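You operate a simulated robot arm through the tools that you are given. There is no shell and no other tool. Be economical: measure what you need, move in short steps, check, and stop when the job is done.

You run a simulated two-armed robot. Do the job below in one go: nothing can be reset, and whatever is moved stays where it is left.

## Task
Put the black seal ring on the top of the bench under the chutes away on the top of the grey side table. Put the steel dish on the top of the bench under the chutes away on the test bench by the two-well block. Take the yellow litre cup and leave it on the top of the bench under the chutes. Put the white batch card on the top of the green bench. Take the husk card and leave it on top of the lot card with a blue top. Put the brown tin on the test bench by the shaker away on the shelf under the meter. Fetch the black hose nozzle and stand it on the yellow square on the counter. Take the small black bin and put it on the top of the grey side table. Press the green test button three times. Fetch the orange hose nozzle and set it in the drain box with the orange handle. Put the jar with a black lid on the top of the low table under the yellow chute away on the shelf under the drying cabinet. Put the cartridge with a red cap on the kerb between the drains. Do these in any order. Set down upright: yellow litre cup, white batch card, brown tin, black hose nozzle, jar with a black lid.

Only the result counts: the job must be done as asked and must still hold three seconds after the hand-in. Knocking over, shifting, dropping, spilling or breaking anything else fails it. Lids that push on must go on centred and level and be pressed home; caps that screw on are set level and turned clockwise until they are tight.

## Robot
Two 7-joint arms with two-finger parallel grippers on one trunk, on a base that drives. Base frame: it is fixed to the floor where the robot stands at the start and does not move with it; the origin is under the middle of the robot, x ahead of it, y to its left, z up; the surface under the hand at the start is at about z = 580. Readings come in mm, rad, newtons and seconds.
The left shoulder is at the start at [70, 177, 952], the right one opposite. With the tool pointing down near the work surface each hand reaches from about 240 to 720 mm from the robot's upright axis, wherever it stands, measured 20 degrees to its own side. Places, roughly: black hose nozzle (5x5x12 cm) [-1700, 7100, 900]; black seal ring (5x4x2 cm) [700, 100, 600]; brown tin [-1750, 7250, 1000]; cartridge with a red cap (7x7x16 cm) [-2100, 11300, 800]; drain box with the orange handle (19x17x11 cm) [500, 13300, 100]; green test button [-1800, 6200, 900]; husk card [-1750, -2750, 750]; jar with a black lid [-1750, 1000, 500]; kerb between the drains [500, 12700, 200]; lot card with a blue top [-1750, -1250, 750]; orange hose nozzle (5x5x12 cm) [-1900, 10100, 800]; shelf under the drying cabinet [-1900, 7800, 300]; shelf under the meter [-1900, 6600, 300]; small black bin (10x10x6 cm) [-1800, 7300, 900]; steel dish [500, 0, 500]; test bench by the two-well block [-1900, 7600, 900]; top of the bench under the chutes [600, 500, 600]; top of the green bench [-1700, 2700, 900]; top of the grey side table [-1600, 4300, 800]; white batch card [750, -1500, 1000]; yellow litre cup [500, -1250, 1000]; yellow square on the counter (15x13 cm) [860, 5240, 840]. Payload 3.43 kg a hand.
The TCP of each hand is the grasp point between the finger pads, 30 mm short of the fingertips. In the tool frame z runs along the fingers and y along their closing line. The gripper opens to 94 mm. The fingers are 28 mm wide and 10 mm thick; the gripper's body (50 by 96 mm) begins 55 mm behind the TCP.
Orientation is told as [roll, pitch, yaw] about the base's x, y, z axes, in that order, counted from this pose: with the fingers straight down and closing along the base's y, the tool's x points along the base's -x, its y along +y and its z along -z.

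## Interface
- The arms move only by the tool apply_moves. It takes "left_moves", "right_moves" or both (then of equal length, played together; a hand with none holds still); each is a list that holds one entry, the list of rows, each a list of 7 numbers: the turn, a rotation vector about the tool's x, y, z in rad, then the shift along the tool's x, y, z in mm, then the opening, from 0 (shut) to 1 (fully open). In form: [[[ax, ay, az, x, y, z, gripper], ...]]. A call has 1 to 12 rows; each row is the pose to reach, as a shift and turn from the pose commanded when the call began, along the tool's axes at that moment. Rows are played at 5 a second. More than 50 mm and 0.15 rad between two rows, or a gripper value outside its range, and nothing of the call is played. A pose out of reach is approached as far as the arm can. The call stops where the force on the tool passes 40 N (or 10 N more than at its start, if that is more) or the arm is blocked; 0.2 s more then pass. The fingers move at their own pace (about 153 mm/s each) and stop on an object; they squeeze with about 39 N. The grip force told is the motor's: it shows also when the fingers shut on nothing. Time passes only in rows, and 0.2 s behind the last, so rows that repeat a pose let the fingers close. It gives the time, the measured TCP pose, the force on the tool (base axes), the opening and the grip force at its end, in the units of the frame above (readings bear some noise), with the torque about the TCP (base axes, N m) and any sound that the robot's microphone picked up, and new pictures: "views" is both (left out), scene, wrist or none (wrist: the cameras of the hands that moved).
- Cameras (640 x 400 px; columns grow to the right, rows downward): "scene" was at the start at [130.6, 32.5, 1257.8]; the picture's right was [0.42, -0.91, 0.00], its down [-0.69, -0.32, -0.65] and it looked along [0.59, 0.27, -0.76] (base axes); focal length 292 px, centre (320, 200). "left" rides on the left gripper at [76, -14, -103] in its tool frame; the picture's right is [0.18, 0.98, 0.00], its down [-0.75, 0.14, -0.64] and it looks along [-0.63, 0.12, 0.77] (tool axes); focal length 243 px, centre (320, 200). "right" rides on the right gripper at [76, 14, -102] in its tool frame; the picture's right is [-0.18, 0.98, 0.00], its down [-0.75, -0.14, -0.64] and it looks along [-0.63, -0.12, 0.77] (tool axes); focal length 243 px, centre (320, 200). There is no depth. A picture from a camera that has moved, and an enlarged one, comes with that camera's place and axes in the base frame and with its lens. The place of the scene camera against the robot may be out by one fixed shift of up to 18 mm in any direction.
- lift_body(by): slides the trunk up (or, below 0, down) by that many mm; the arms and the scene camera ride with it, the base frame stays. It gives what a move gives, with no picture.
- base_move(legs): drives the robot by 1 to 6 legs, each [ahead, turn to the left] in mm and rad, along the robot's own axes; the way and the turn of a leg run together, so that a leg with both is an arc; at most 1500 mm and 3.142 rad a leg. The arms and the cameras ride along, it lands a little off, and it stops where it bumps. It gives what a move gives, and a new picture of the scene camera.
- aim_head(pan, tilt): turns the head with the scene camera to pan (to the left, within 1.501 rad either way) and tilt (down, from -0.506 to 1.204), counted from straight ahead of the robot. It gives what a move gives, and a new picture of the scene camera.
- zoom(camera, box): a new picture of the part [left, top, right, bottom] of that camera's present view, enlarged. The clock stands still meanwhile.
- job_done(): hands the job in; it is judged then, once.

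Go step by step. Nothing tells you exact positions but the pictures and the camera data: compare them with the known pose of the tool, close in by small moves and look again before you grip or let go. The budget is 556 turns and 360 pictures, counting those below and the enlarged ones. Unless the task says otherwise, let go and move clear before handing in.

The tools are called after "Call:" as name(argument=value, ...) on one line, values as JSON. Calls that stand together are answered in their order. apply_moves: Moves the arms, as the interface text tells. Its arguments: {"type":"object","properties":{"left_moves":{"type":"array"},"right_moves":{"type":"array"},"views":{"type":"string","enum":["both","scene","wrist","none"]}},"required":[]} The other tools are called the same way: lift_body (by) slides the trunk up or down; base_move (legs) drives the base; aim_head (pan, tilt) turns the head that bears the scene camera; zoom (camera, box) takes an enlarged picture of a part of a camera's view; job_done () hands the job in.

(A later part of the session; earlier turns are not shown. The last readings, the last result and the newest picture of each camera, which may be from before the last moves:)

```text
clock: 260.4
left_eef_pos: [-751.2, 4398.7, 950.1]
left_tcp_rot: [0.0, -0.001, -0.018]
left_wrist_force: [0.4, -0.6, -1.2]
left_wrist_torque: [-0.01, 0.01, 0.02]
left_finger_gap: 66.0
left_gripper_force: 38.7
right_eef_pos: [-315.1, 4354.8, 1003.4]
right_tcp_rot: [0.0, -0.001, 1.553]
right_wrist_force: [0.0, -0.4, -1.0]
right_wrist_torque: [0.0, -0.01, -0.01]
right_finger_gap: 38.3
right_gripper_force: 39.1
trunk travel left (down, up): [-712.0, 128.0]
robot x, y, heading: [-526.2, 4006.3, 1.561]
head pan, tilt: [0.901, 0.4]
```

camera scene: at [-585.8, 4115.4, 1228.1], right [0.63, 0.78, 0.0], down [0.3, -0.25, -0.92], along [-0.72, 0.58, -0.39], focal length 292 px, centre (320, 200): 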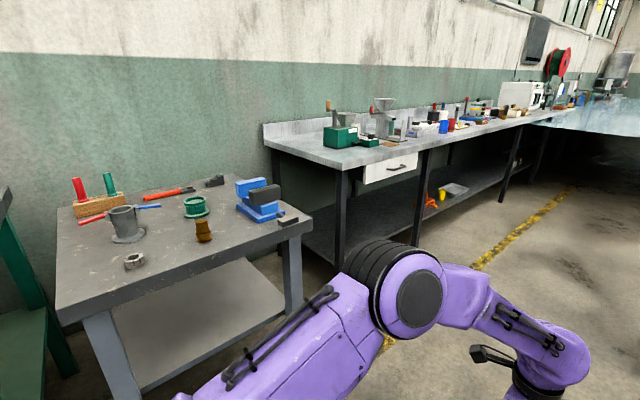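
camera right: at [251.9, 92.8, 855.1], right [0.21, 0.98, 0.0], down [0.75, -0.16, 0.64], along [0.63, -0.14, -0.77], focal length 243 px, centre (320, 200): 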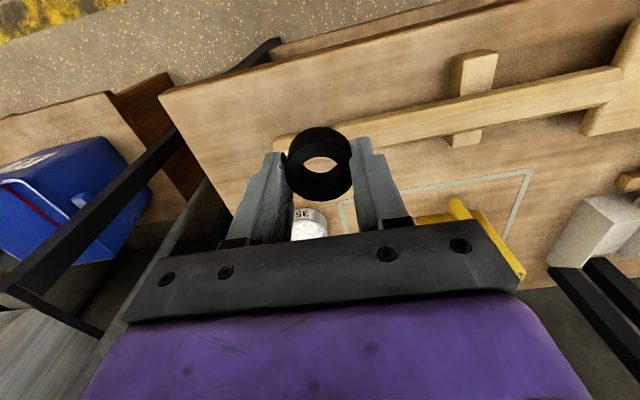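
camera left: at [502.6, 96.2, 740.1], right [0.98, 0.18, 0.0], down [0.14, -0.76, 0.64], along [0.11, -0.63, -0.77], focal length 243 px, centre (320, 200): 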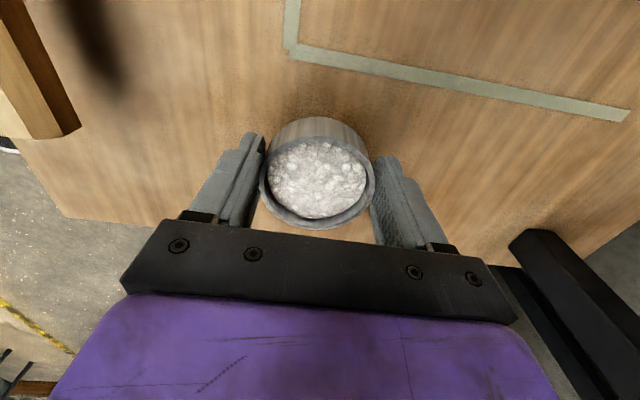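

Call:
base_move(legs=[[80, 0], [0, 1.58], [350, 0]])

Call:
aim_head(pan=-0.05, tilt=0.75)

```text
clock: 267.2
left_eef_pos: [-1258.2, 3824.7, 949.2]
left_tcp_rot: [0.0, 0.0, 1.607]
left_wrist_force: [-0.1, 0.4, -0.4]
left_wrist_torque: [-0.02, 0.01, -0.01]
left_finger_gap: 66.1
left_gripper_force: 39.3
right_eef_pos: [-1238.5, 4261.3, 1003.5]
right_tcp_rot: [0.0, 0.0, -3.103]
right_wrist_force: [0.5, 0.1, -0.1]
right_wrist_torque: [0.04, -0.03, 0.01]
right_finger_gap: 38.2
right_gripper_force: 39.1
trunk travel left (down, up): [-712.0, 128.0]
robot x, y, heading: [-878.8, 4069.1, -3.102]
head pan, tilt: [0.901, 0.4]
camera scene: at [-973.1, 3993.4, 1478.2], right [-0.81, 0.59, 0.0], down [0.23, 0.32, -0.92], along [-0.54, -0.75, -0.39], focal length 292 px, centre (320, 200)
```

scene: 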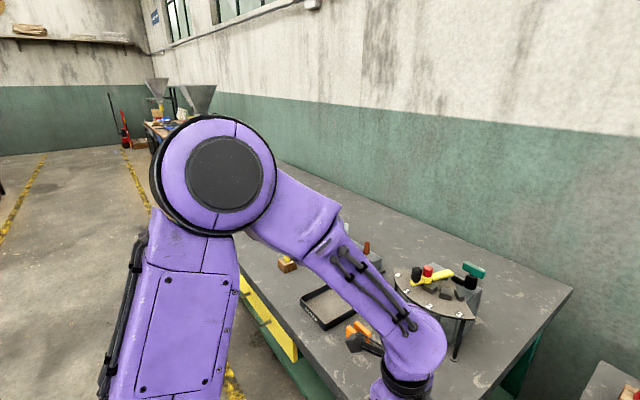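

```text
clock: 268.5
left_eef_pos: [-1258.3, 3824.9, 950.2]
left_tcp_rot: [0.001, 0.001, 1.609]
left_wrist_force: [-0.2, 0.7, -1.0]
left_wrist_torque: [0.0, -0.01, 0.01]
left_finger_gap: 65.9
left_gripper_force: 39.0
right_eef_pos: [-1238.6, 4262.7, 1002.7]
right_tcp_rot: [0.0, 0.0, -3.103]
right_wrist_force: [0.2, -0.5, 0.0]
right_wrist_torque: [-0.04, -0.01, 0.0]
right_finger_gap: 38.0
right_gripper_force: 39.2
trunk travel left (down, up): [-712.0, 128.0]
robot x, y, heading: [-879.8, 4073.6, -3.089]
head pan, tilt: [-0.051, 0.75]
camera scene: at [-1002.4, 4068.9, 1447.0], right [0.01, 1.0, 0.0], down [0.68, 0.0, -0.73], along [-0.73, 0.0, -0.68], focal length 292 px, centre (320, 200)
```

scene: 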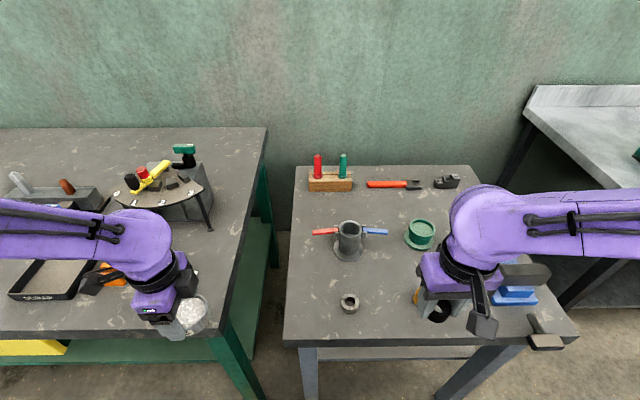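

Call:
apply_moves(right_moves=[[[0, 0, 0, -28, 12, 10, 0], [0, 0, 0, -56, 24, 30, 0], [0, 0, 0, -83, 35, 60, 0], [0, 0, 0, -83, 35, 100, 0], [0, 0, 0, -83, 35, 100, 0]]], views="wrist")

```text
clock: 269.7
left_eef_pos: [-1258.1, 3825.4, 950.3]
left_tcp_rot: [-0.002, 0.002, 1.607]
left_wrist_force: [0.5, 0.3, 0.0]
left_wrist_torque: [-0.01, 0.0, -0.01]
left_finger_gap: 66.3
left_gripper_force: 39.6
right_eef_pos: [-1320.9, 4225.7, 903.0]
right_tcp_rot: [0.002, -0.001, -3.103]
right_wrist_force: [0.4, 1.0, 0.0]
right_wrist_torque: [0.01, 0.02, -0.01]
right_finger_gap: 38.2
right_gripper_force: 38.7
trunk travel left (down, up): [-712.0, 128.0]
robot x, y, heading: [-875.5, 4066.9, -3.092]
head pan, tilt: [-0.051, 0.75]
camera right: at [-1243.7, 4214.0, 1005.0], right [-0.15, -0.99, 0.0], down [-0.76, 0.11, 0.64], along [-0.64, 0.09, -0.77], focal length 243 px, centre (320, 200)
```

right: 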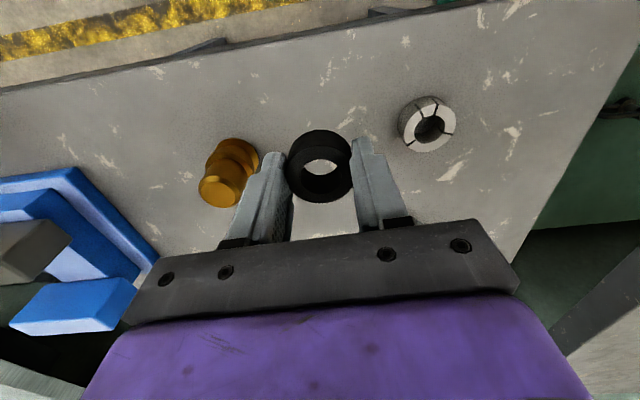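

Call:
apply_moves(right_moves=[[[0, 0, 0, 0, 0, 25, 0], [0, 0, 0, 0, 0, 50, 0], [0, 0, 0, 0, 0, 55, 0], [0, 0, 0, 0, 0, 55, 0]]], views="wrist")

```text
clock: 270.7
left_eef_pos: [-1258.7, 3825.9, 950.0]
left_tcp_rot: [0.0, 0.001, 1.608]
left_wrist_force: [0.2, -0.3, -1.6]
left_wrist_torque: [0.02, 0.02, 0.02]
left_finger_gap: 66.4
left_gripper_force: 39.3
right_eef_pos: [-1321.2, 4225.3, 848.3]
right_tcp_rot: [-0.001, 0.0, -3.105]
right_wrist_force: [0.4, -0.4, 0.5]
right_wrist_torque: [-0.07, 0.03, 0.02]
right_finger_gap: 38.0
right_gripper_force: 39.5
trunk travel left (down, up): [-712.0, 128.0]
robot x, y, heading: [-879.4, 4074.5, -3.098]
head pan, tilt: [-0.051, 0.75]
camera right: at [-1243.4, 4213.5, 950.0], right [-0.15, -0.99, 0.0], down [-0.76, 0.11, 0.64], along [-0.64, 0.09, -0.77], focal length 243 px, centre (320, 200)
```

right: 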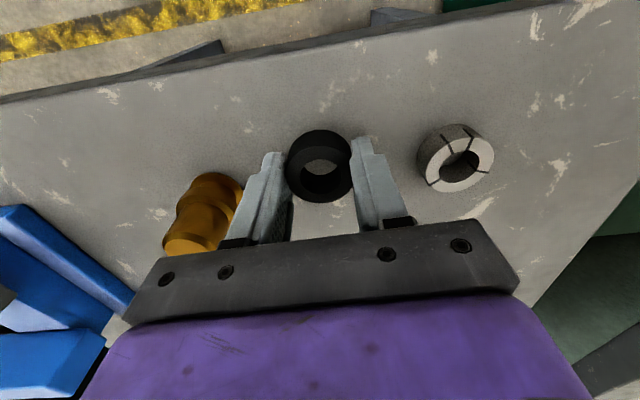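

Call:
apply_moves(right_moves=[[[0, 0, 0, 0, 0, 4, 0], [0, 0, 0, 0, 0, 8, 0], [0, 0, 0, 0, 0, 8, 0]]], views="none")

Call:
apply_moves(right_moves=[[[0, 0, 0, 0, 0, 3, 0], [0, 0, 0, 0, 0, 5, 0], [0, 0, 0, 0, 0, 5, 0]]], views="none")

Call:
apply_moves(right_moves=[[[0, 0, 0, 0, 0, 3, 0], [0, 0, 0, 0, 0, 3, 0]]], views="none")

```text
clock: 271.5
left_eef_pos: [-1258.6, 3824.9, 951.0]
left_tcp_rot: [-0.001, 0.0, 1.607]
left_wrist_force: [-0.1, -0.1, -0.2]
left_wrist_torque: [-0.05, -0.01, 0.0]
left_finger_gap: 66.0
left_gripper_force: 39.2
right_eef_pos: [-1319.9, 4225.6, 838.6]
right_tcp_rot: [0.0, -0.001, -3.106]
right_wrist_force: [-0.6, -0.1, -0.7]
right_wrist_torque: [-0.02, -0.01, -0.01]
right_finger_gap: 38.2
right_gripper_force: 39.1
trunk travel left (down, up): [-712.0, 128.0]
robot x, y, heading: [-877.9, 4072.4, -3.098]
head pan, tilt: [-0.051, 0.75]
```

```text
clock: 272.3
left_eef_pos: [-1256.8, 3826.0, 950.3]
left_tcp_rot: [0.0, 0.002, 1.608]
left_wrist_force: [0.1, 0.5, -1.4]
left_wrist_torque: [-0.07, -0.02, 0.01]
left_finger_gap: 66.0
left_gripper_force: 38.8
right_eef_pos: [-1321.3, 4225.8, 836.2]
right_tcp_rot: [0.001, 0.0, -3.104]
right_wrist_force: [0.4, -0.7, 0.4]
right_wrist_torque: [-0.02, 0.01, -0.04]
right_finger_gap: 38.2
right_gripper_force: 39.1
trunk travel left (down, up): [-712.0, 128.0]
robot x, y, heading: [-879.1, 4067.7, -3.099]
head pan, tilt: [-0.051, 0.75]
```

```text
clock: 272.9
left_eef_pos: [-1259.2, 3825.1, 950.0]
left_tcp_rot: [0.0, 0.0, 1.607]
left_wrist_force: [0.5, -0.6, -1.2]
left_wrist_torque: [-0.03, -0.02, -0.01]
left_finger_gap: 66.1
left_gripper_force: 39.2
right_eef_pos: [-1319.7, 4224.3, 832.5]
right_tcp_rot: [0.001, 0.0, -3.103]
right_wrist_force: [1.1, 0.2, 3.3]
right_wrist_torque: [-0.01, 0.07, -0.01]
right_finger_gap: 38.3
right_gripper_force: 38.7
trunk travel left (down, up): [-712.0, 128.0]
robot x, y, heading: [-875.9, 4073.1, -3.097]
head pan, tilt: [-0.051, 0.75]
```

Call:
apply_moves(right_moves=[[[0, 0, 0, 0, 0, 0, 0.55], [0, 0, 0, 0, 0, 0, 0.55], [0, 0, 0, 0, 0, -40, 0.55], [0, 0, 0, 0, 0, -85, 0.55], [0, 0, 0, 0, 0, -130, 0.55], [0, 0, 0, 40, -10, -150, 0.55], [0, 0, 0, 80, -35, -160, 1]]], views="both")

```text
clock: 274.5
left_eef_pos: [-1258.0, 3830.6, 950.6]
left_tcp_rot: [0.001, 0.008, 1.608]
left_wrist_force: [0.4, 0.6, 0.5]
left_wrist_torque: [-0.06, 0.02, -0.01]
left_finger_gap: 66.2
left_gripper_force: 39.1
right_eef_pos: [-1241.0, 4267.8, 991.6]
right_tcp_rot: [0.004, -0.001, -3.104]
right_wrist_force: [0.2, 0.2, 0.5]
right_wrist_torque: [-0.06, -0.03, -0.02]
right_finger_gap: 93.6
right_gripper_force: 0.1
trunk travel left (down, up): [-712.0, 128.0]
robot x, y, heading: [-881.7, 4067.7, -3.096]
head pan, tilt: [-0.051, 0.75]
camera scene: at [-1001.9, 4077.2, 1447.0], right [0.01, 1.0, -0.01], down [0.68, -0.01, -0.73], along [-0.73, 0.0, -0.68], focal length 292 px, centre (320, 200)
camera right: at [-1163.6, 4257.4, 1092.7], right [-0.15, -0.99, 0.0], down [-0.76, 0.11, 0.64], along [-0.64, 0.09, -0.77], focal length 243 px, centre (320, 200)
```

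scene: 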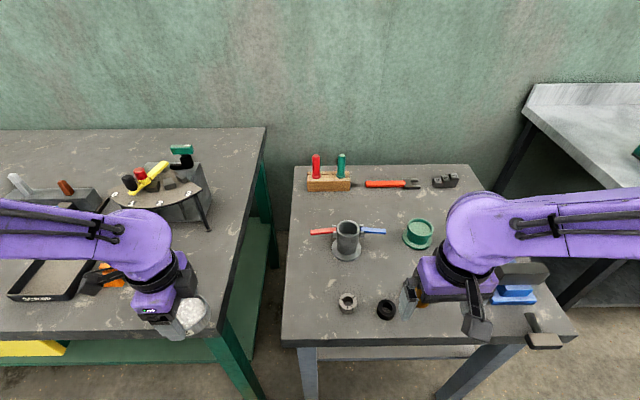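
right: 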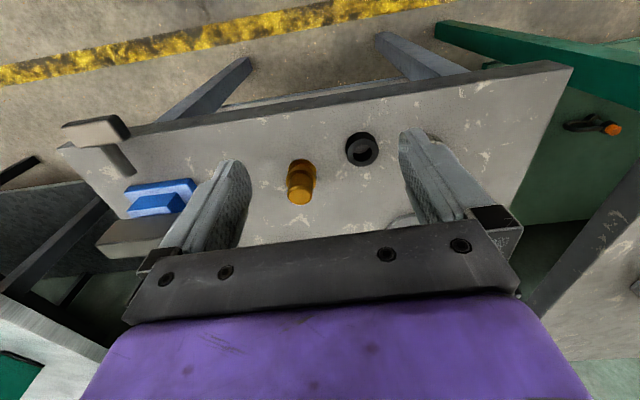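

Ring done. Next I'll drive north to the test bench with the dish.

Call:
base_move(legs=[[-350, 0], [0, -1.615], [1500, 0], [1500, 0], [300, 0], [0, 1.571]])

Call:
aim_head(pan=0.0, tilt=0.45)

```text
clock: 300.1
left_eef_pos: [-1056.9, 7134.1, 950.0]
left_tcp_rot: [0.0, 0.003, 1.633]
left_wrist_force: [-0.2, -0.7, -1.4]
left_wrist_torque: [0.03, 0.01, -0.01]
left_finger_gap: 65.9
left_gripper_force: 39.0
right_eef_pos: [-1050.2, 7570.3, 991.6]
right_tcp_rot: [0.001, 0.0, -3.079]
right_wrist_force: [0.1, 0.3, 0.0]
right_wrist_torque: [0.0, 0.01, -0.03]
right_finger_gap: 94.0
right_gripper_force: 0.1
trunk travel left (down, up): [-712.0, 128.0]
robot x, y, heading: [-684.4, 7386.3, -3.073]
head pan, tilt: [-0.051, 0.75]
camera scene: at [-806.3, 7382.2, 1447.0], right [-0.02, 1.0, 0.0], down [0.68, 0.01, -0.73], along [-0.73, -0.01, -0.68], focal length 292 px, centre (320, 200)
```

scene: 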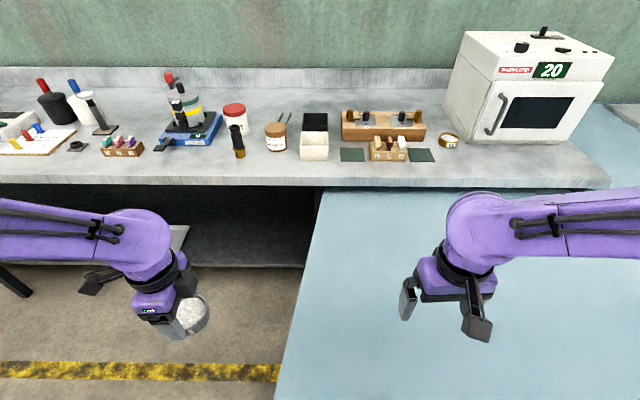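

```text
clock: 300.9
left_eef_pos: [-1056.2, 7132.2, 950.6]
left_tcp_rot: [0.002, 0.003, 1.633]
left_wrist_force: [0.0, -0.1, -0.7]
left_wrist_torque: [-0.03, 0.01, -0.02]
left_finger_gap: 65.9
left_gripper_force: 39.4
right_eef_pos: [-1050.8, 7569.1, 991.9]
right_tcp_rot: [0.0, 0.001, -3.079]
right_wrist_force: [-0.2, -0.5, -0.7]
right_wrist_torque: [0.06, 0.01, 0.02]
right_finger_gap: 93.9
right_gripper_force: 0.0
trunk travel left (down, up): [-712.0, 128.0]
robot x, y, heading: [-681.8, 7386.4, -3.073]
head pan, tilt: [0.0, 0.45]
camera scene: at [-815.2, 7377.5, 1473.4], right [-0.07, 1.0, 0.0], down [0.43, 0.03, -0.9], along [-0.9, -0.06, -0.44], focal length 292 px, centre (320, 200)
```

scene: 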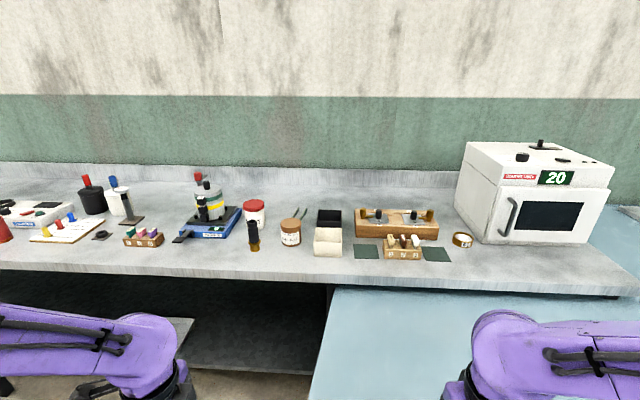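

Call:
zoom(camera="scene", box=[80, 150, 320, 290])

Call:
zoom(camera="scene", box=[290, 150, 490, 290])

```text
2.67 times, centred on (200, 220) of scene
camera zoom: at [-815.2, 7377.5, 1473.4], right [-0.07, 1.0, 0.0], down [0.43, 0.03, -0.9], along [-0.9, -0.06, -0.44], focal length 778 px, centre (640, 147)
```

zoom: 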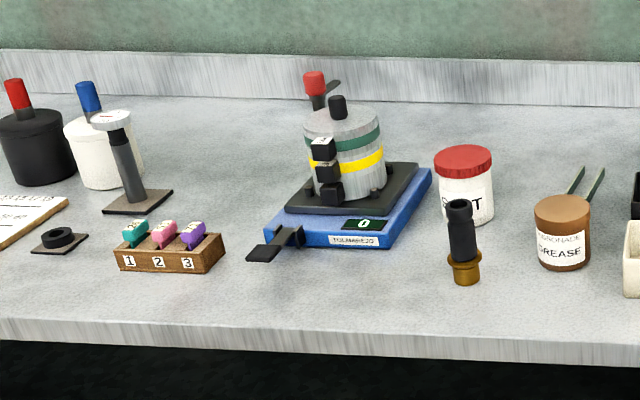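

```text
2.86 times, centred on (390, 220) of scene
camera zoom: at [-815.2, 7377.5, 1473.4], right [-0.07, 1.0, 0.0], down [0.43, 0.03, -0.9], along [-0.9, -0.06, -0.44], focal length 833 px, centre (120, 143)
```

zoom: 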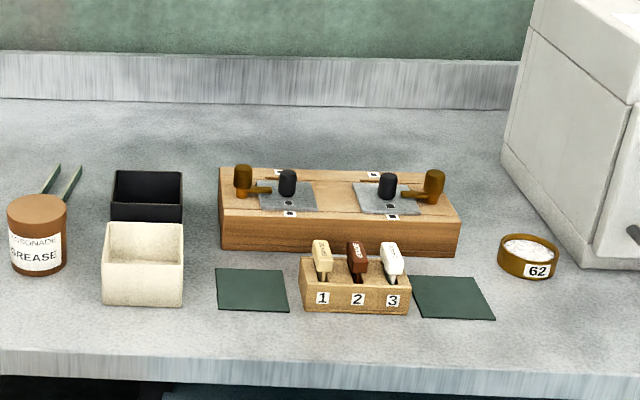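

The two-well block is at about y=7616. I'll aim for a free bench spot at its right front, about [-1610,7795], and drive so the left hand reaches it.

Call:
base_move(legs=[[0, -1.639], [480, 0], [0, 1.571], [400, 0]])

Call:
aim_head(pan=0.1, tilt=0.8)

```text
clock: 313.7
left_eef_pos: [-1479.8, 7611.4, 950.4]
left_tcp_rot: [0.001, 0.002, 1.609]
left_wrist_force: [0.2, 0.1, -0.9]
left_wrist_torque: [0.01, 0.02, 0.0]
left_finger_gap: 66.1
left_gripper_force: 38.3
right_eef_pos: [-1464.1, 8047.8, 991.6]
right_tcp_rot: [0.001, -0.001, -3.103]
right_wrist_force: [0.0, 0.0, 0.5]
right_wrist_torque: [-0.01, 0.01, 0.0]
right_finger_gap: 93.9
right_gripper_force: 0.1
trunk travel left (down, up): [-712.0, 128.0]
robot x, y, heading: [-1101.3, 7860.5, -3.093]
head pan, tilt: [0.0, 0.45]
camera scene: at [-1232.7, 7850.5, 1473.5], right [-0.05, 1.0, 0.0], down [0.43, 0.02, -0.9], along [-0.9, -0.04, -0.43], focal length 292 px, centre (320, 200)
```

scene: 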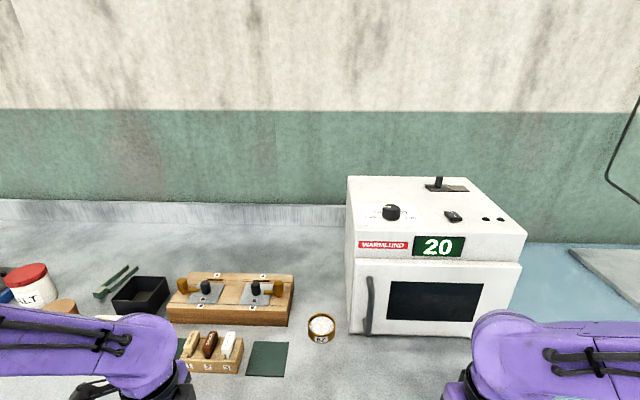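

```text
clock: 314.5
left_eef_pos: [-1481.3, 7610.2, 950.7]
left_tcp_rot: [0.001, 0.002, 1.609]
left_wrist_force: [0.3, -0.1, 0.1]
left_wrist_torque: [0.02, 0.0, 0.0]
left_finger_gap: 66.0
left_gripper_force: 39.4
right_eef_pos: [-1463.0, 8047.8, 991.3]
right_tcp_rot: [-0.001, -0.001, -3.104]
right_wrist_force: [0.2, 0.4, -0.4]
right_wrist_torque: [0.0, 0.0, 0.01]
right_finger_gap: 93.9
right_gripper_force: 0.0
trunk travel left (down, up): [-712.0, 128.0]
robot x, y, heading: [-1102.7, 7859.2, -3.096]
head pan, tilt: [0.099, 0.799]
camera scene: at [-1221.1, 7843.0, 1443.1], right [-0.14, 0.99, 0.0], down [0.71, 0.1, -0.7], along [-0.69, -0.1, -0.72], focal length 292 px, centre (320, 200)
```

scene: 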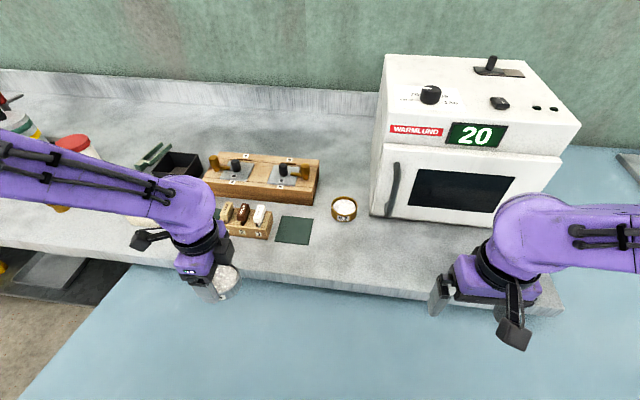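

Call:
apply_moves(left_moves=[[[0, 0, 0, -45, 0, 0, 0.5], [0, 0, 0, -90, 0, 0, 0.5], [0, 0, 0, -135, 0, 0, 0.5], [0, 0, 0, -180, 20, 0, 0.5], [0, 0, 0, -194, 62, 0, 0.5], [0, 0, 0, -194, 104, 0, 0.5], [0, 0, 0, -194, 104, 0, 0.5]]], views="both")

```text
clock: 316.1
left_eef_pos: [-1589.1, 7800.3, 950.2]
left_tcp_rot: [-0.002, 0.001, 1.61]
left_wrist_force: [0.6, 0.8, -0.9]
left_wrist_torque: [-0.01, -0.01, 0.0]
left_finger_gap: 66.0
left_gripper_force: 39.1
right_eef_pos: [-1462.6, 8048.4, 992.2]
right_tcp_rot: [0.002, 0.001, -3.102]
right_wrist_force: [0.3, -0.3, 0.5]
right_wrist_torque: [0.0, 0.03, 0.01]
right_finger_gap: 94.0
right_gripper_force: 0.1
trunk travel left (down, up): [-712.0, 128.0]
robot x, y, heading: [-1098.5, 7861.4, -3.096]
head pan, tilt: [0.099, 0.799]
camera scene: at [-1220.1, 7843.8, 1443.1], right [-0.14, 0.99, 0.0], down [0.71, 0.1, -0.7], along [-0.69, -0.1, -0.72], focal length 292 px, centre (320, 200)
camera left: at [-1571.5, 7725.1, 1050.8], right [-0.98, -0.22, 0.0], down [-0.17, 0.75, 0.64], along [-0.14, 0.62, -0.77], focal length 243 px, centre (320, 200)
```

scene: 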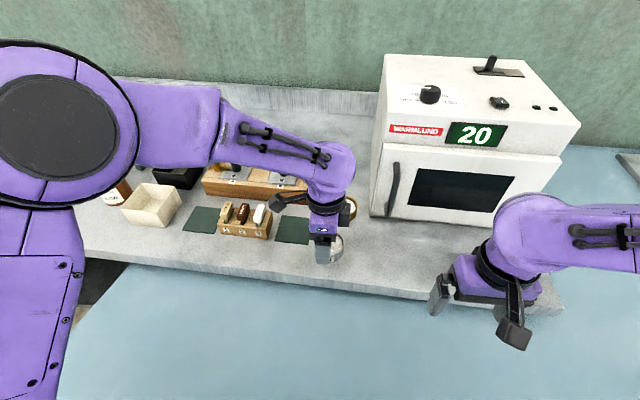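
left: 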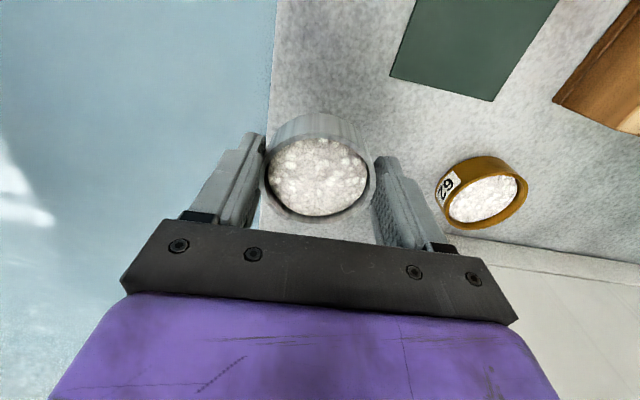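

Call:
apply_moves(left_moves=[[[0, 0, 0, 4, 15, 0, 0.5], [0, 0, 0, 4, 29, 0, 0.5], [0, 0, 0, 4, 29, 12, 0.5], [0, 0, 0, 4, 29, 20, 0.5], [0, 0, 0, 4, 29, 20, 0.5]]], views="wrist")

Call:
apply_moves(left_moves=[[[0, 0, 0, 0, 0, 3, 0.5], [0, 0, 0, 0, 0, 6, 0.5], [0, 0, 0, 0, 0, 6, 0.5]]], views="none")

Call:
apply_moves(left_moves=[[[0, 0, 0, 0, 0, 2, 0.5], [0, 0, 0, 0, 0, 4, 0.5], [0, 0, 0, 0, 0, 4, 0.5]]], views="none")

```text
clock: 317.3
left_eef_pos: [-1620.5, 7796.2, 929.3]
left_tcp_rot: [0.0, 0.002, 1.611]
left_wrist_force: [0.0, -0.4, -1.9]
left_wrist_torque: [-0.01, -0.01, 0.0]
left_finger_gap: 66.0
left_gripper_force: 38.6
right_eef_pos: [-1463.0, 8048.3, 992.4]
right_tcp_rot: [0.0, 0.002, -3.103]
right_wrist_force: [0.0, 0.3, 0.6]
right_wrist_torque: [-0.02, -0.01, 0.04]
right_finger_gap: 94.0
right_gripper_force: 0.1
trunk travel left (down, up): [-712.0, 128.0]
robot x, y, heading: [-1098.2, 7855.9, -3.095]
head pan, tilt: [0.099, 0.799]
camera left: at [-1602.5, 7720.1, 1031.2], right [-0.98, -0.22, 0.0], down [-0.17, 0.75, 0.64], along [-0.14, 0.62, -0.77], focal length 243 px, centre (320, 200)
```

left: 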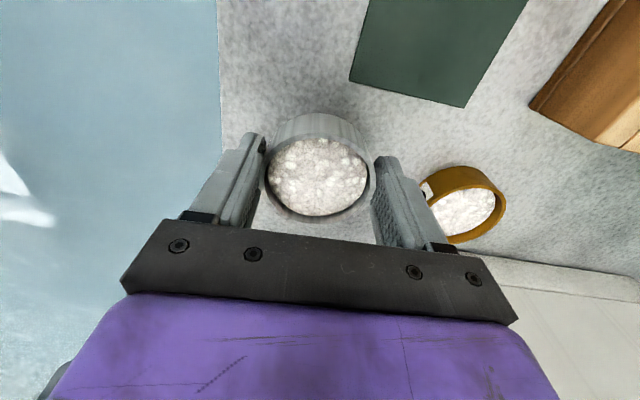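

```text
clock: 318.1
left_eef_pos: [-1620.2, 7795.9, 925.2]
left_tcp_rot: [0.001, 0.0, 1.609]
left_wrist_force: [0.2, 0.4, 0.1]
left_wrist_torque: [-0.02, -0.02, 0.01]
left_finger_gap: 65.9
left_gripper_force: 38.6
right_eef_pos: [-1463.2, 8048.0, 992.0]
right_tcp_rot: [0.002, -0.002, -3.103]
right_wrist_force: [0.5, 0.0, 0.4]
right_wrist_torque: [0.01, -0.01, 0.0]
right_finger_gap: 94.2
right_gripper_force: 0.0
trunk travel left (down, up): [-712.0, 128.0]
robot x, y, heading: [-1098.8, 7859.3, -3.102]
head pan, tilt: [0.099, 0.799]
```

```text
clock: 318.9
left_eef_pos: [-1621.5, 7795.6, 919.9]
left_tcp_rot: [0.0, 0.002, 1.61]
left_wrist_force: [-1.0, -0.5, -1.3]
left_wrist_torque: [-0.01, -0.01, -0.02]
left_finger_gap: 66.1
left_gripper_force: 38.9
right_eef_pos: [-1463.7, 8047.7, 990.9]
right_tcp_rot: [0.0, 0.0, -3.104]
right_wrist_force: [0.5, -0.1, 0.9]
right_wrist_torque: [0.01, 0.0, 0.03]
right_finger_gap: 93.7
right_gripper_force: 0.0
trunk travel left (down, up): [-712.0, 128.0]
robot x, y, heading: [-1105.5, 7859.5, -3.099]
head pan, tilt: [0.099, 0.799]
```

Call:
apply_moves(left_moves=[[[0, 0, 0, 0, 0, 2, 0.5], [0, 0, 0, 0, 0, 4, 0.5], [0, 0, 0, 0, 0, 4, 0.5]]], views="none")

Call:
apply_moves(left_moves=[[[0, 0, 0, 0, 0, 2, 0.5], [0, 0, 0, 0, 0, 2, 0.5]]], views="wrist")

```text
clock: 319.7
left_eef_pos: [-1620.6, 7795.7, 914.6]
left_tcp_rot: [0.002, 0.004, 1.609]
left_wrist_force: [-0.3, 0.0, -1.0]
left_wrist_torque: [-0.01, 0.01, -0.02]
left_finger_gap: 66.0
left_gripper_force: 39.0
right_eef_pos: [-1463.5, 8047.7, 991.0]
right_tcp_rot: [0.0, -0.001, -3.104]
right_wrist_force: [0.4, 0.0, -0.6]
right_wrist_torque: [0.03, 0.02, -0.02]
right_finger_gap: 93.7
right_gripper_force: 0.0
trunk travel left (down, up): [-712.0, 128.0]
robot x, y, heading: [-1102.6, 7855.5, -3.093]
head pan, tilt: [0.099, 0.799]
```

```text
clock: 320.3
left_eef_pos: [-1620.8, 7796.1, 914.1]
left_tcp_rot: [0.0, 0.002, 1.609]
left_wrist_force: [-0.2, -0.2, -1.3]
left_wrist_torque: [-0.02, -0.02, 0.01]
left_finger_gap: 66.0
left_gripper_force: 39.2
right_eef_pos: [-1463.6, 8048.1, 990.7]
right_tcp_rot: [0.001, 0.0, -3.103]
right_wrist_force: [0.4, -0.5, 0.3]
right_wrist_torque: [-0.02, 0.02, 0.0]
right_finger_gap: 93.9
right_gripper_force: 0.1
trunk travel left (down, up): [-712.0, 128.0]
robot x, y, heading: [-1104.5, 7854.2, -3.089]
head pan, tilt: [0.099, 0.799]
camera left: at [-1603.6, 7720.0, 1015.6], right [-0.98, -0.22, 0.0], down [-0.17, 0.75, 0.64], along [-0.14, 0.62, -0.77], focal length 243 px, centre (320, 200)
```

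left: 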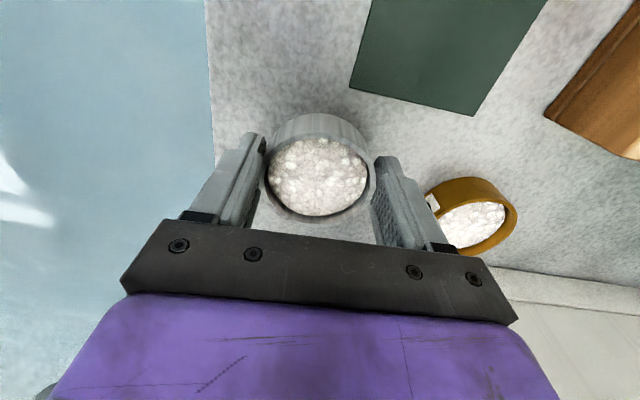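

Call:
apply_moves(left_moves=[[[0, 0, 0, 0, 0, 2, 0.5], [0, 0, 0, 0, 0, 4, 0.5], [0, 0, 0, 0, 0, 4, 0.5]]], views="none")

Call:
apply_moves(left_moves=[[[0, 0, 0, 0, 0, 2, 0.5], [0, 0, 0, 0, 0, 4, 0.5], [0, 0, 0, 0, 0, 4, 0.5]]], views="none")

Call:
apply_moves(left_moves=[[[0, 0, 0, 0, 0, 2, 0.5], [0, 0, 0, 0, 0, 2, 0.5]]], views="none")

```text
clock: 321.1
left_eef_pos: [-1621.3, 7795.5, 910.0]
left_tcp_rot: [0.0, 0.001, 1.609]
left_wrist_force: [-0.2, -0.1, -1.3]
left_wrist_torque: [-0.01, 0.01, 0.02]
left_finger_gap: 66.1
left_gripper_force: 39.0
right_eef_pos: [-1464.1, 8047.6, 992.1]
right_tcp_rot: [0.0, 0.001, -3.104]
right_wrist_force: [-0.6, 0.8, 0.2]
right_wrist_torque: [0.01, 0.04, -0.02]
right_finger_gap: 94.1
right_gripper_force: 0.0
trunk travel left (down, up): [-712.0, 128.0]
robot x, y, heading: [-1104.3, 7855.5, -3.094]
head pan, tilt: [0.099, 0.799]
```

```text
clock: 321.9
left_eef_pos: [-1620.3, 7795.9, 903.9]
left_tcp_rot: [0.0, 0.003, 1.608]
left_wrist_force: [0.8, -0.2, -1.4]
left_wrist_torque: [-0.01, -0.03, 0.03]
left_finger_gap: 66.0
left_gripper_force: 39.1
right_eef_pos: [-1464.4, 8047.8, 990.8]
right_tcp_rot: [0.0, -0.001, -3.103]
right_wrist_force: [-0.2, 0.4, 0.3]
right_wrist_torque: [0.03, 0.0, 0.0]
right_finger_gap: 93.9
right_gripper_force: 0.1
trunk travel left (down, up): [-712.0, 128.0]
robot x, y, heading: [-1102.9, 7857.8, -3.092]
head pan, tilt: [0.099, 0.799]
```

```text
clock: 322.5
left_eef_pos: [-1619.0, 7796.0, 904.6]
left_tcp_rot: [0.001, 0.002, 1.61]
left_wrist_force: [-0.2, -0.3, -1.2]
left_wrist_torque: [-0.06, 0.0, 0.01]
left_finger_gap: 65.7
left_gripper_force: 38.9
right_eef_pos: [-1464.1, 8048.0, 990.6]
right_tcp_rot: [0.002, -0.001, -3.103]
right_wrist_force: [0.4, -0.3, -0.6]
right_wrist_torque: [-0.01, 0.03, 0.0]
right_finger_gap: 94.1
right_gripper_force: 0.0
trunk travel left (down, up): [-712.0, 128.0]
robot x, y, heading: [-1101.9, 7853.9, -3.097]
head pan, tilt: [0.099, 0.799]
```

Call:
apply_moves(left_moves=[[[0, 0, 0, 0, 0, 3, 0.5], [0, 0, 0, 0, 0, 5, 0.5], [0, 0, 0, 0, 0, 5, 0.5]]], views="none")

Call:
apply_moves(left_moves=[[[0, 0, 0, 0, 0, 2, 0.5], [0, 0, 0, 0, 0, 4, 0.5], [0, 0, 0, 0, 0, 4, 0.5]]], views="none")

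Call:
apply_moves(left_moves=[[[0, 0, 0, 0, 0, 2, 0.5], [0, 0, 0, 0, 0, 4, 0.5], [0, 0, 0, 0, 0, 4, 0.5]]], views="wrist")

```text
clock: 323.3
left_eef_pos: [-1620.2, 7796.7, 898.4]
left_tcp_rot: [0.001, 0.002, 1.61]
left_wrist_force: [-0.2, 0.1, 1.0]
left_wrist_torque: [0.07, -0.02, 0.03]
left_finger_gap: 65.9
left_gripper_force: 38.5
right_eef_pos: [-1463.7, 8048.4, 990.6]
right_tcp_rot: [0.001, 0.002, -3.104]
right_wrist_force: [0.5, -0.3, 0.2]
right_wrist_torque: [0.03, 0.0, 0.01]
right_finger_gap: 93.9
right_gripper_force: 0.1
trunk travel left (down, up): [-712.0, 128.0]
robot x, y, heading: [-1105.0, 7856.0, -3.094]
head pan, tilt: [0.099, 0.799]
```

```text
clock: 324.1
left_eef_pos: [-1618.9, 7796.4, 897.3]
left_tcp_rot: [0.008, -0.002, 1.609]
left_wrist_force: [-7.5, -2.8, 33.7]
left_wrist_torque: [0.22, 0.17, 0.06]
left_finger_gap: 66.3
left_gripper_force: 39.2
right_eef_pos: [-1461.4, 8048.2, 992.1]
right_tcp_rot: [0.0, -0.004, -3.103]
right_wrist_force: [0.3, 0.7, -0.4]
right_wrist_torque: [-0.01, -0.03, 0.02]
right_finger_gap: 94.2
right_gripper_force: 0.1
trunk travel left (down, up): [-712.0, 128.0]
robot x, y, heading: [-1104.1, 7857.4, -3.096]
head pan, tilt: [0.099, 0.799]
```

```text
clock: 324.9
left_eef_pos: [-1618.8, 7795.8, 893.5]
left_tcp_rot: [0.004, 0.001, 1.61]
left_wrist_force: [-9.6, -1.1, 38.9]
left_wrist_torque: [0.25, -0.11, 0.07]
left_finger_gap: 66.0
left_gripper_force: 38.9
right_eef_pos: [-1461.0, 8048.6, 991.7]
right_tcp_rot: [0.001, -0.005, -3.103]
right_wrist_force: [-0.5, -0.4, -1.1]
right_wrist_torque: [-0.03, 0.01, 0.0]
right_finger_gap: 94.0
right_gripper_force: 0.2
trunk travel left (down, up): [-712.0, 128.0]
robot x, y, heading: [-1102.2, 7856.8, -3.097]
head pan, tilt: [0.099, 0.799]
camera left: at [-1600.9, 7720.2, 995.2], right [-0.97, -0.22, 0.01], down [-0.17, 0.75, 0.64], along [-0.15, 0.63, -0.77], focal length 243 px, centre (320, 200)
```

left: 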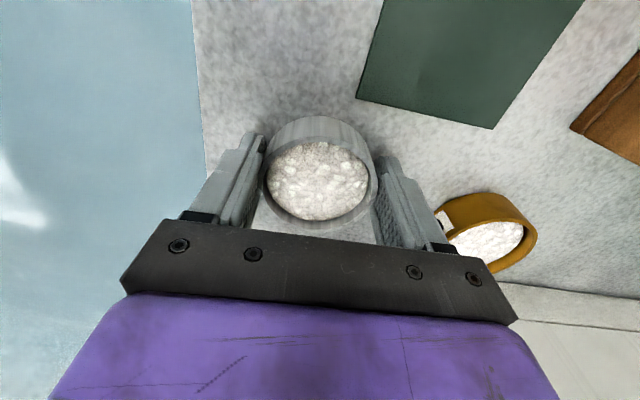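

Contact was at z≈898, so the bench is at about 860. I'll ease off the push, release, and rise.

Call:
apply_moves(left_moves=[[[0, 0, 0, 0, 0, -3, 0.5], [0, 0, 0, 0, 0, -5, 0.5], [0, 0, 0, 0, 0, -5, 0.76], [0, 0, 0, 0, 0, -5, 0.85], [0, 0, 0, 0, 0, -5, 0.85], [0, 0, 0, 0, 0, -35, 0.85], [0, 0, 0, 0, 0, -75, 0.85], [0, 0, 0, 0, 0, -115, 0.85]]], views="wrist")

```text
clock: 326.7
left_eef_pos: [-1621.2, 7794.6, 1005.7]
left_tcp_rot: [0.0, 0.002, 1.61]
left_wrist_force: [0.4, -0.3, 0.6]
left_wrist_torque: [-0.03, 0.02, 0.01]
left_finger_gap: 79.9
left_gripper_force: 0.2
right_eef_pos: [-1463.1, 8048.1, 991.6]
right_tcp_rot: [0.0, -0.003, -3.103]
right_wrist_force: [0.4, -0.4, -0.7]
right_wrist_torque: [-0.01, 0.01, 0.01]
right_finger_gap: 93.8
right_gripper_force: 0.1
trunk travel left (down, up): [-712.0, 128.0]
robot x, y, heading: [-1099.9, 7854.5, -3.097]
head pan, tilt: [0.099, 0.799]
camera left: at [-1602.7, 7719.3, 1108.3], right [-0.98, -0.22, 0.0], down [-0.17, 0.75, 0.64], along [-0.14, 0.62, -0.77], focal length 243 px, centre (320, 200)
```

left: 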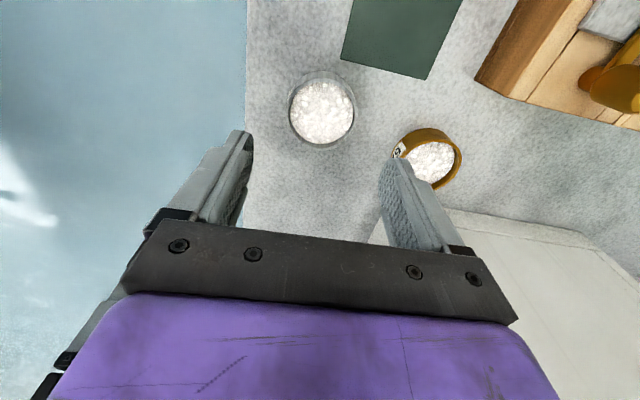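

The dish is placed. I'll tuck the left arm and drive to where the brown tin, nozzle and bin stand.

Call:
apply_moves(left_moves=[[[0, 0, 0, 20, -30, 0, 1], [0, 0, 0, 40, -60, 0, 1], [0, 0, 0, 65, -95, 0, 1], [0, 0, 0, 95, -130, 0, 1], [0, 0, 0, 125, -160, 0, 1], [0, 0, 0, 150, -180, 0, 1]]], views="none")

Call:
base_move(legs=[[-250, 0], [0, 1.526], [800, 0], [0, -1.571], [250, 0]])

Call:
aim_head(pan=-0.1, tilt=0.75)

```text
clock: 328.1
left_eef_pos: [-1433.8, 7649.8, 1002.8]
left_tcp_rot: [-0.001, -0.002, 1.61]
left_wrist_force: [0.2, -1.0, -0.8]
left_wrist_torque: [0.05, 0.04, -0.01]
left_finger_gap: 94.2
left_gripper_force: 0.0
right_eef_pos: [-1462.9, 8044.8, 992.9]
right_tcp_rot: [-0.004, 0.0, -3.103]
right_wrist_force: [0.2, 0.5, -0.7]
right_wrist_torque: [-0.01, 0.02, 0.05]
right_finger_gap: 93.9
right_gripper_force: 0.0
trunk travel left (down, up): [-712.0, 128.0]
robot x, y, heading: [-1101.5, 7859.1, -3.096]
head pan, tilt: [0.099, 0.799]
```

```text
clock: 342.8
left_eef_pos: [-1435.2, 6900.4, 1004.0]
left_tcp_rot: [-0.001, 0.001, 1.558]
left_wrist_force: [0.5, 0.2, -0.3]
left_wrist_torque: [-0.04, 0.0, -0.04]
left_finger_gap: 94.0
left_gripper_force: 0.1
right_eef_pos: [-1443.5, 7297.5, 990.6]
right_tcp_rot: [0.001, 0.0, 3.129]
right_wrist_force: [0.4, -0.8, 0.6]
right_wrist_torque: [-0.01, 0.01, -0.01]
right_finger_gap: 94.0
right_gripper_force: 0.1
trunk travel left (down, up): [-712.0, 128.0]
robot x, y, heading: [-1092.2, 7089.9, 3.133]
head pan, tilt: [0.099, 0.799]
camera scene: at [-1211.0, 7080.3, 1443.1], right [-0.09, 1.0, 0.0], down [0.71, 0.07, -0.7], along [-0.69, -0.07, -0.72], focal length 292 px, centre (320, 200)
```

scene: 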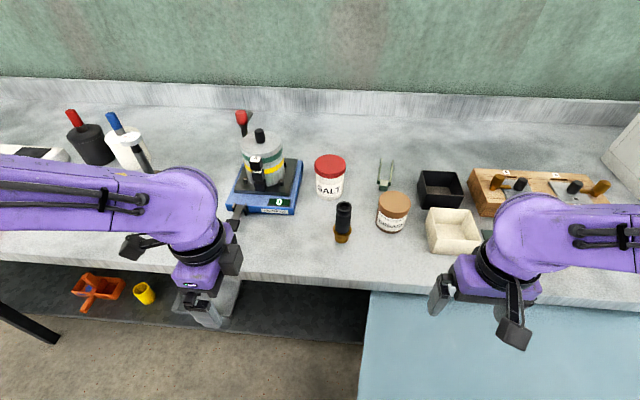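

```text
clock: 343.5
left_eef_pos: [-1435.5, 6900.4, 1004.7]
left_tcp_rot: [-0.002, 0.002, 1.558]
left_wrist_force: [0.0, -0.6, -0.4]
left_wrist_torque: [0.02, 0.0, 0.02]
left_finger_gap: 93.7
left_gripper_force: 0.1
right_eef_pos: [-1442.9, 7297.4, 991.2]
right_tcp_rot: [0.001, 0.0, 3.131]
right_wrist_force: [0.3, 0.2, -0.3]
right_wrist_torque: [-0.03, 0.01, -0.01]
right_finger_gap: 93.9
right_gripper_force: 0.1
trunk travel left (down, up): [-712.0, 128.0]
robot x, y, heading: [-1096.0, 7087.0, 3.135]
head pan, tilt: [-0.099, 0.75]
camera scene: at [-1214.4, 7096.5, 1447.0], right [0.1, 0.99, 0.0], down [0.68, -0.07, -0.73], along [-0.73, 0.08, -0.68], focal length 292 px, centre (320, 200)
```

scene: 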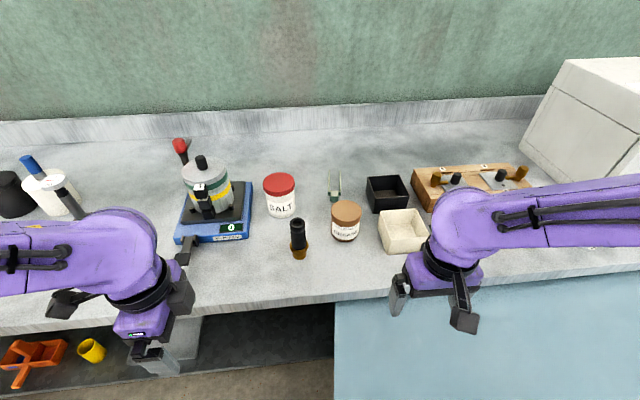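

Brown tin at about [-1668,7206]. I'll bring the right hand above it.

Call:
apply_moves(right_moves=[[[0, 0, 0, 0, 0, -45, 1], [0, 0, 0, -40, 16, -50, 1], [0, 0, 0, -80, 32, -50, 1], [0, 0, 0, -120, 48, -50, 1], [0, 0, 0, -160, 64, -50, 1], [0, 0, 0, -200, 82, -50, 1], [0, 0, 0, -224, 93, -50, 1], [0, 0, 0, -224, 93, -50, 1]]], views="wrist")

```text
clock: 345.3
left_eef_pos: [-1433.7, 6900.8, 1004.8]
left_tcp_rot: [0.0, 0.002, 1.56]
left_wrist_force: [0.2, -1.1, -0.8]
left_wrist_torque: [-0.01, -0.01, 0.0]
left_finger_gap: 94.2
left_gripper_force: 0.2
right_eef_pos: [-1669.2, 7206.8, 1042.6]
right_tcp_rot: [0.001, 0.0, 3.129]
right_wrist_force: [1.0, -0.1, 0.5]
right_wrist_torque: [0.02, 0.02, -0.01]
right_finger_gap: 94.2
right_gripper_force: 0.0
trunk travel left (down, up): [-712.0, 128.0]
robot x, y, heading: [-1090.1, 7087.6, 3.134]
head pan, tilt: [-0.099, 0.75]
camera right: at [-1591.8, 7192.2, 1144.6], right [-0.2, -0.98, 0.0], down [-0.75, 0.15, 0.64], along [-0.63, 0.13, -0.77], focal length 243 px, centre (320, 200)
```

right: 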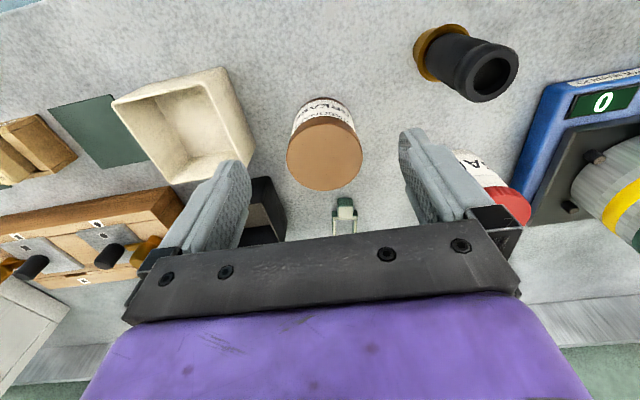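

Call:
apply_moves(right_moves=[[[0, 0, 0, -25, -3, 10, 1], [0, 0, 0, -50, -5.5, 30, 1], [0, 0, 0, -50, -5.5, 75, 1], [0, 0, 0, -50, -5.5, 75, 1]]], views="wrist")

```text
clock: 346.3
left_eef_pos: [-1435.0, 6901.0, 1003.5]
left_tcp_rot: [0.0, 0.002, 1.557]
left_wrist_force: [0.0, 0.0, -0.4]
left_wrist_torque: [0.0, 0.01, -0.03]
left_finger_gap: 94.1
left_gripper_force: 0.1
right_eef_pos: [-1718.9, 7212.8, 966.8]
right_tcp_rot: [-0.001, -0.002, 3.128]
right_wrist_force: [-0.5, -0.1, -0.1]
right_wrist_torque: [-0.01, -0.01, 0.0]
right_finger_gap: 93.8
right_gripper_force: 0.1
trunk travel left (down, up): [-712.0, 128.0]
robot x, y, heading: [-1094.5, 7086.9, 3.134]
head pan, tilt: [-0.099, 0.75]
camera right: at [-1641.2, 7197.7, 1068.8], right [-0.2, -0.98, 0.0], down [-0.75, 0.15, 0.64], along [-0.63, 0.13, -0.77], focal length 243 px, centre (320, 200)
```

right: 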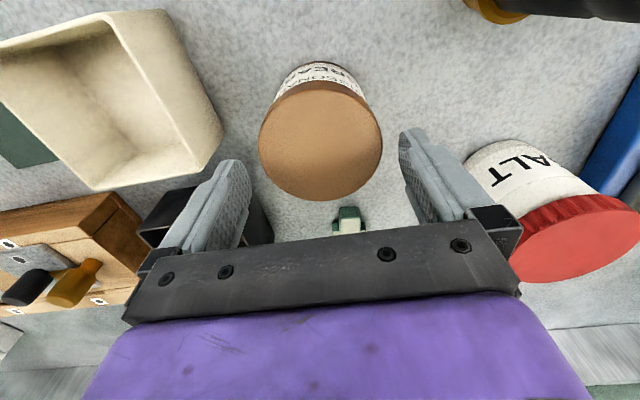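

Call:
apply_moves(right_moves=[[[0, 0, 0, 10, 2, 0, 1], [0, 0, 0, 10, 2, 35, 1], [0, 0, 0, 10, 2, 68, 1], [0, 0, 0, 10, 2, 68, 1]]], views="wrist")

```text
clock: 347.3
left_eef_pos: [-1433.3, 6900.4, 1003.6]
left_tcp_rot: [0.0, 0.001, 1.559]
left_wrist_force: [0.3, 0.4, -0.2]
left_wrist_torque: [0.04, 0.0, 0.0]
left_finger_gap: 93.8
left_gripper_force: 0.0
right_eef_pos: [-1709.6, 7210.5, 898.1]
right_tcp_rot: [-0.001, -0.002, 3.13]
right_wrist_force: [0.3, -0.6, -0.1]
right_wrist_torque: [-0.04, 0.0, -0.01]
right_finger_gap: 94.0
right_gripper_force: 0.0
trunk travel left (down, up): [-712.0, 128.0]
robot x, y, heading: [-1090.8, 7090.1, 3.135]
head pan, tilt: [-0.099, 0.75]
camera right: at [-1631.7, 7196.1, 1000.2], right [-0.2, -0.98, 0.0], down [-0.75, 0.15, 0.64], along [-0.63, 0.13, -0.77], focal length 243 px, centre (320, 200)
```

right: 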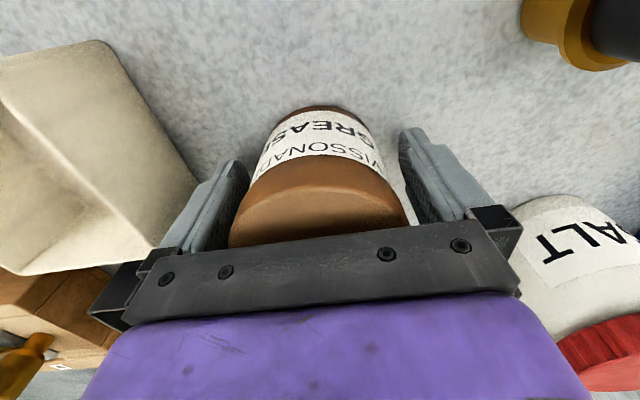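

Fingers straddle the tin; I'll close and lift.

Call:
apply_moves(right_moves=[[[0, 0, 0, 0, 0, 0, 0.7], [0, 0, 0, 0, 0, 0, 0.5], [0, 0, 0, 0, 0, 0, 0.4], [0, 0, 0, 0, 0, 0, 0.4], [0, 0, 0, 0, 0, -30, 0.4], [0, 0, 0, 0, 0, -75, 0.4], [0, 0, 0, 0, 0, -115, 0.4]]], views="wrist")

```text
clock: 348.9
left_eef_pos: [-1435.3, 6900.8, 1003.9]
left_tcp_rot: [0.001, 0.001, 1.558]
left_wrist_force: [1.0, 0.6, -0.2]
left_wrist_torque: [0.0, -0.01, -0.01]
left_finger_gap: 94.1
left_gripper_force: 0.1
right_eef_pos: [-1708.6, 7211.8, 1013.6]
right_tcp_rot: [0.001, 0.003, 3.129]
right_wrist_force: [-0.5, 0.0, -3.2]
right_wrist_torque: [0.0, -0.03, -0.01]
right_finger_gap: 75.7
right_gripper_force: 39.3
trunk travel left (down, up): [-712.0, 128.0]
robot x, y, heading: [-1092.0, 7083.4, 3.138]
head pan, tilt: [-0.099, 0.75]
camera right: at [-1631.6, 7197.0, 1116.4], right [-0.2, -0.98, 0.0], down [-0.75, 0.15, 0.64], along [-0.63, 0.13, -0.77], focal length 243 px, centre (320, 200)
```

right: 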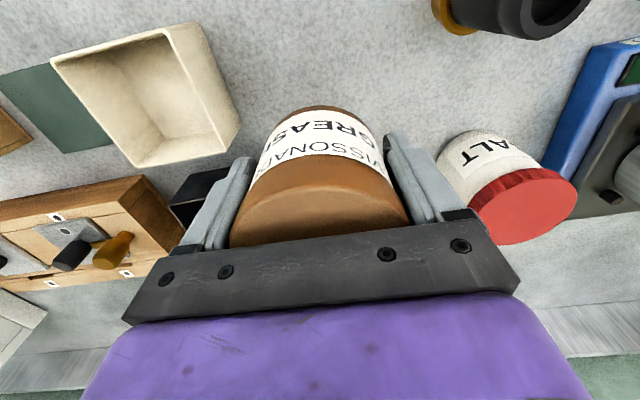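

Call:
apply_moves(right_moves=[[[0, 0, 0, 40, -8, -10, 0.4], [0, 0, 0, 80, -16, -10, 0.4], [0, 0, 0, 120, -25, -10, 0.4], [0, 0, 0, 160, -35, -10, 0.4], [0, 0, 0, 200, -48, -10, 0.4], [0, 0, 0, 245, -60, -10, 0.4]]], views="none")

```text
clock: 350.3
left_eef_pos: [-1433.5, 6904.8, 1004.7]
left_tcp_rot: [0.0, 0.008, 1.56]
left_wrist_force: [-0.9, 1.6, -0.6]
left_wrist_torque: [-0.04, -0.01, 0.04]
left_finger_gap: 94.1
left_gripper_force: 0.1
right_eef_pos: [-1461.5, 7271.0, 1021.9]
right_tcp_rot: [0.006, 0.0, 3.13]
right_wrist_force: [-0.8, 0.8, -2.9]
right_wrist_torque: [-0.06, 0.01, -0.03]
right_finger_gap: 75.8
right_gripper_force: 39.0
trunk travel left (down, up): [-712.0, 128.0]
robot x, y, heading: [-1094.7, 7087.3, 3.133]
head pan, tilt: [-0.099, 0.75]
```

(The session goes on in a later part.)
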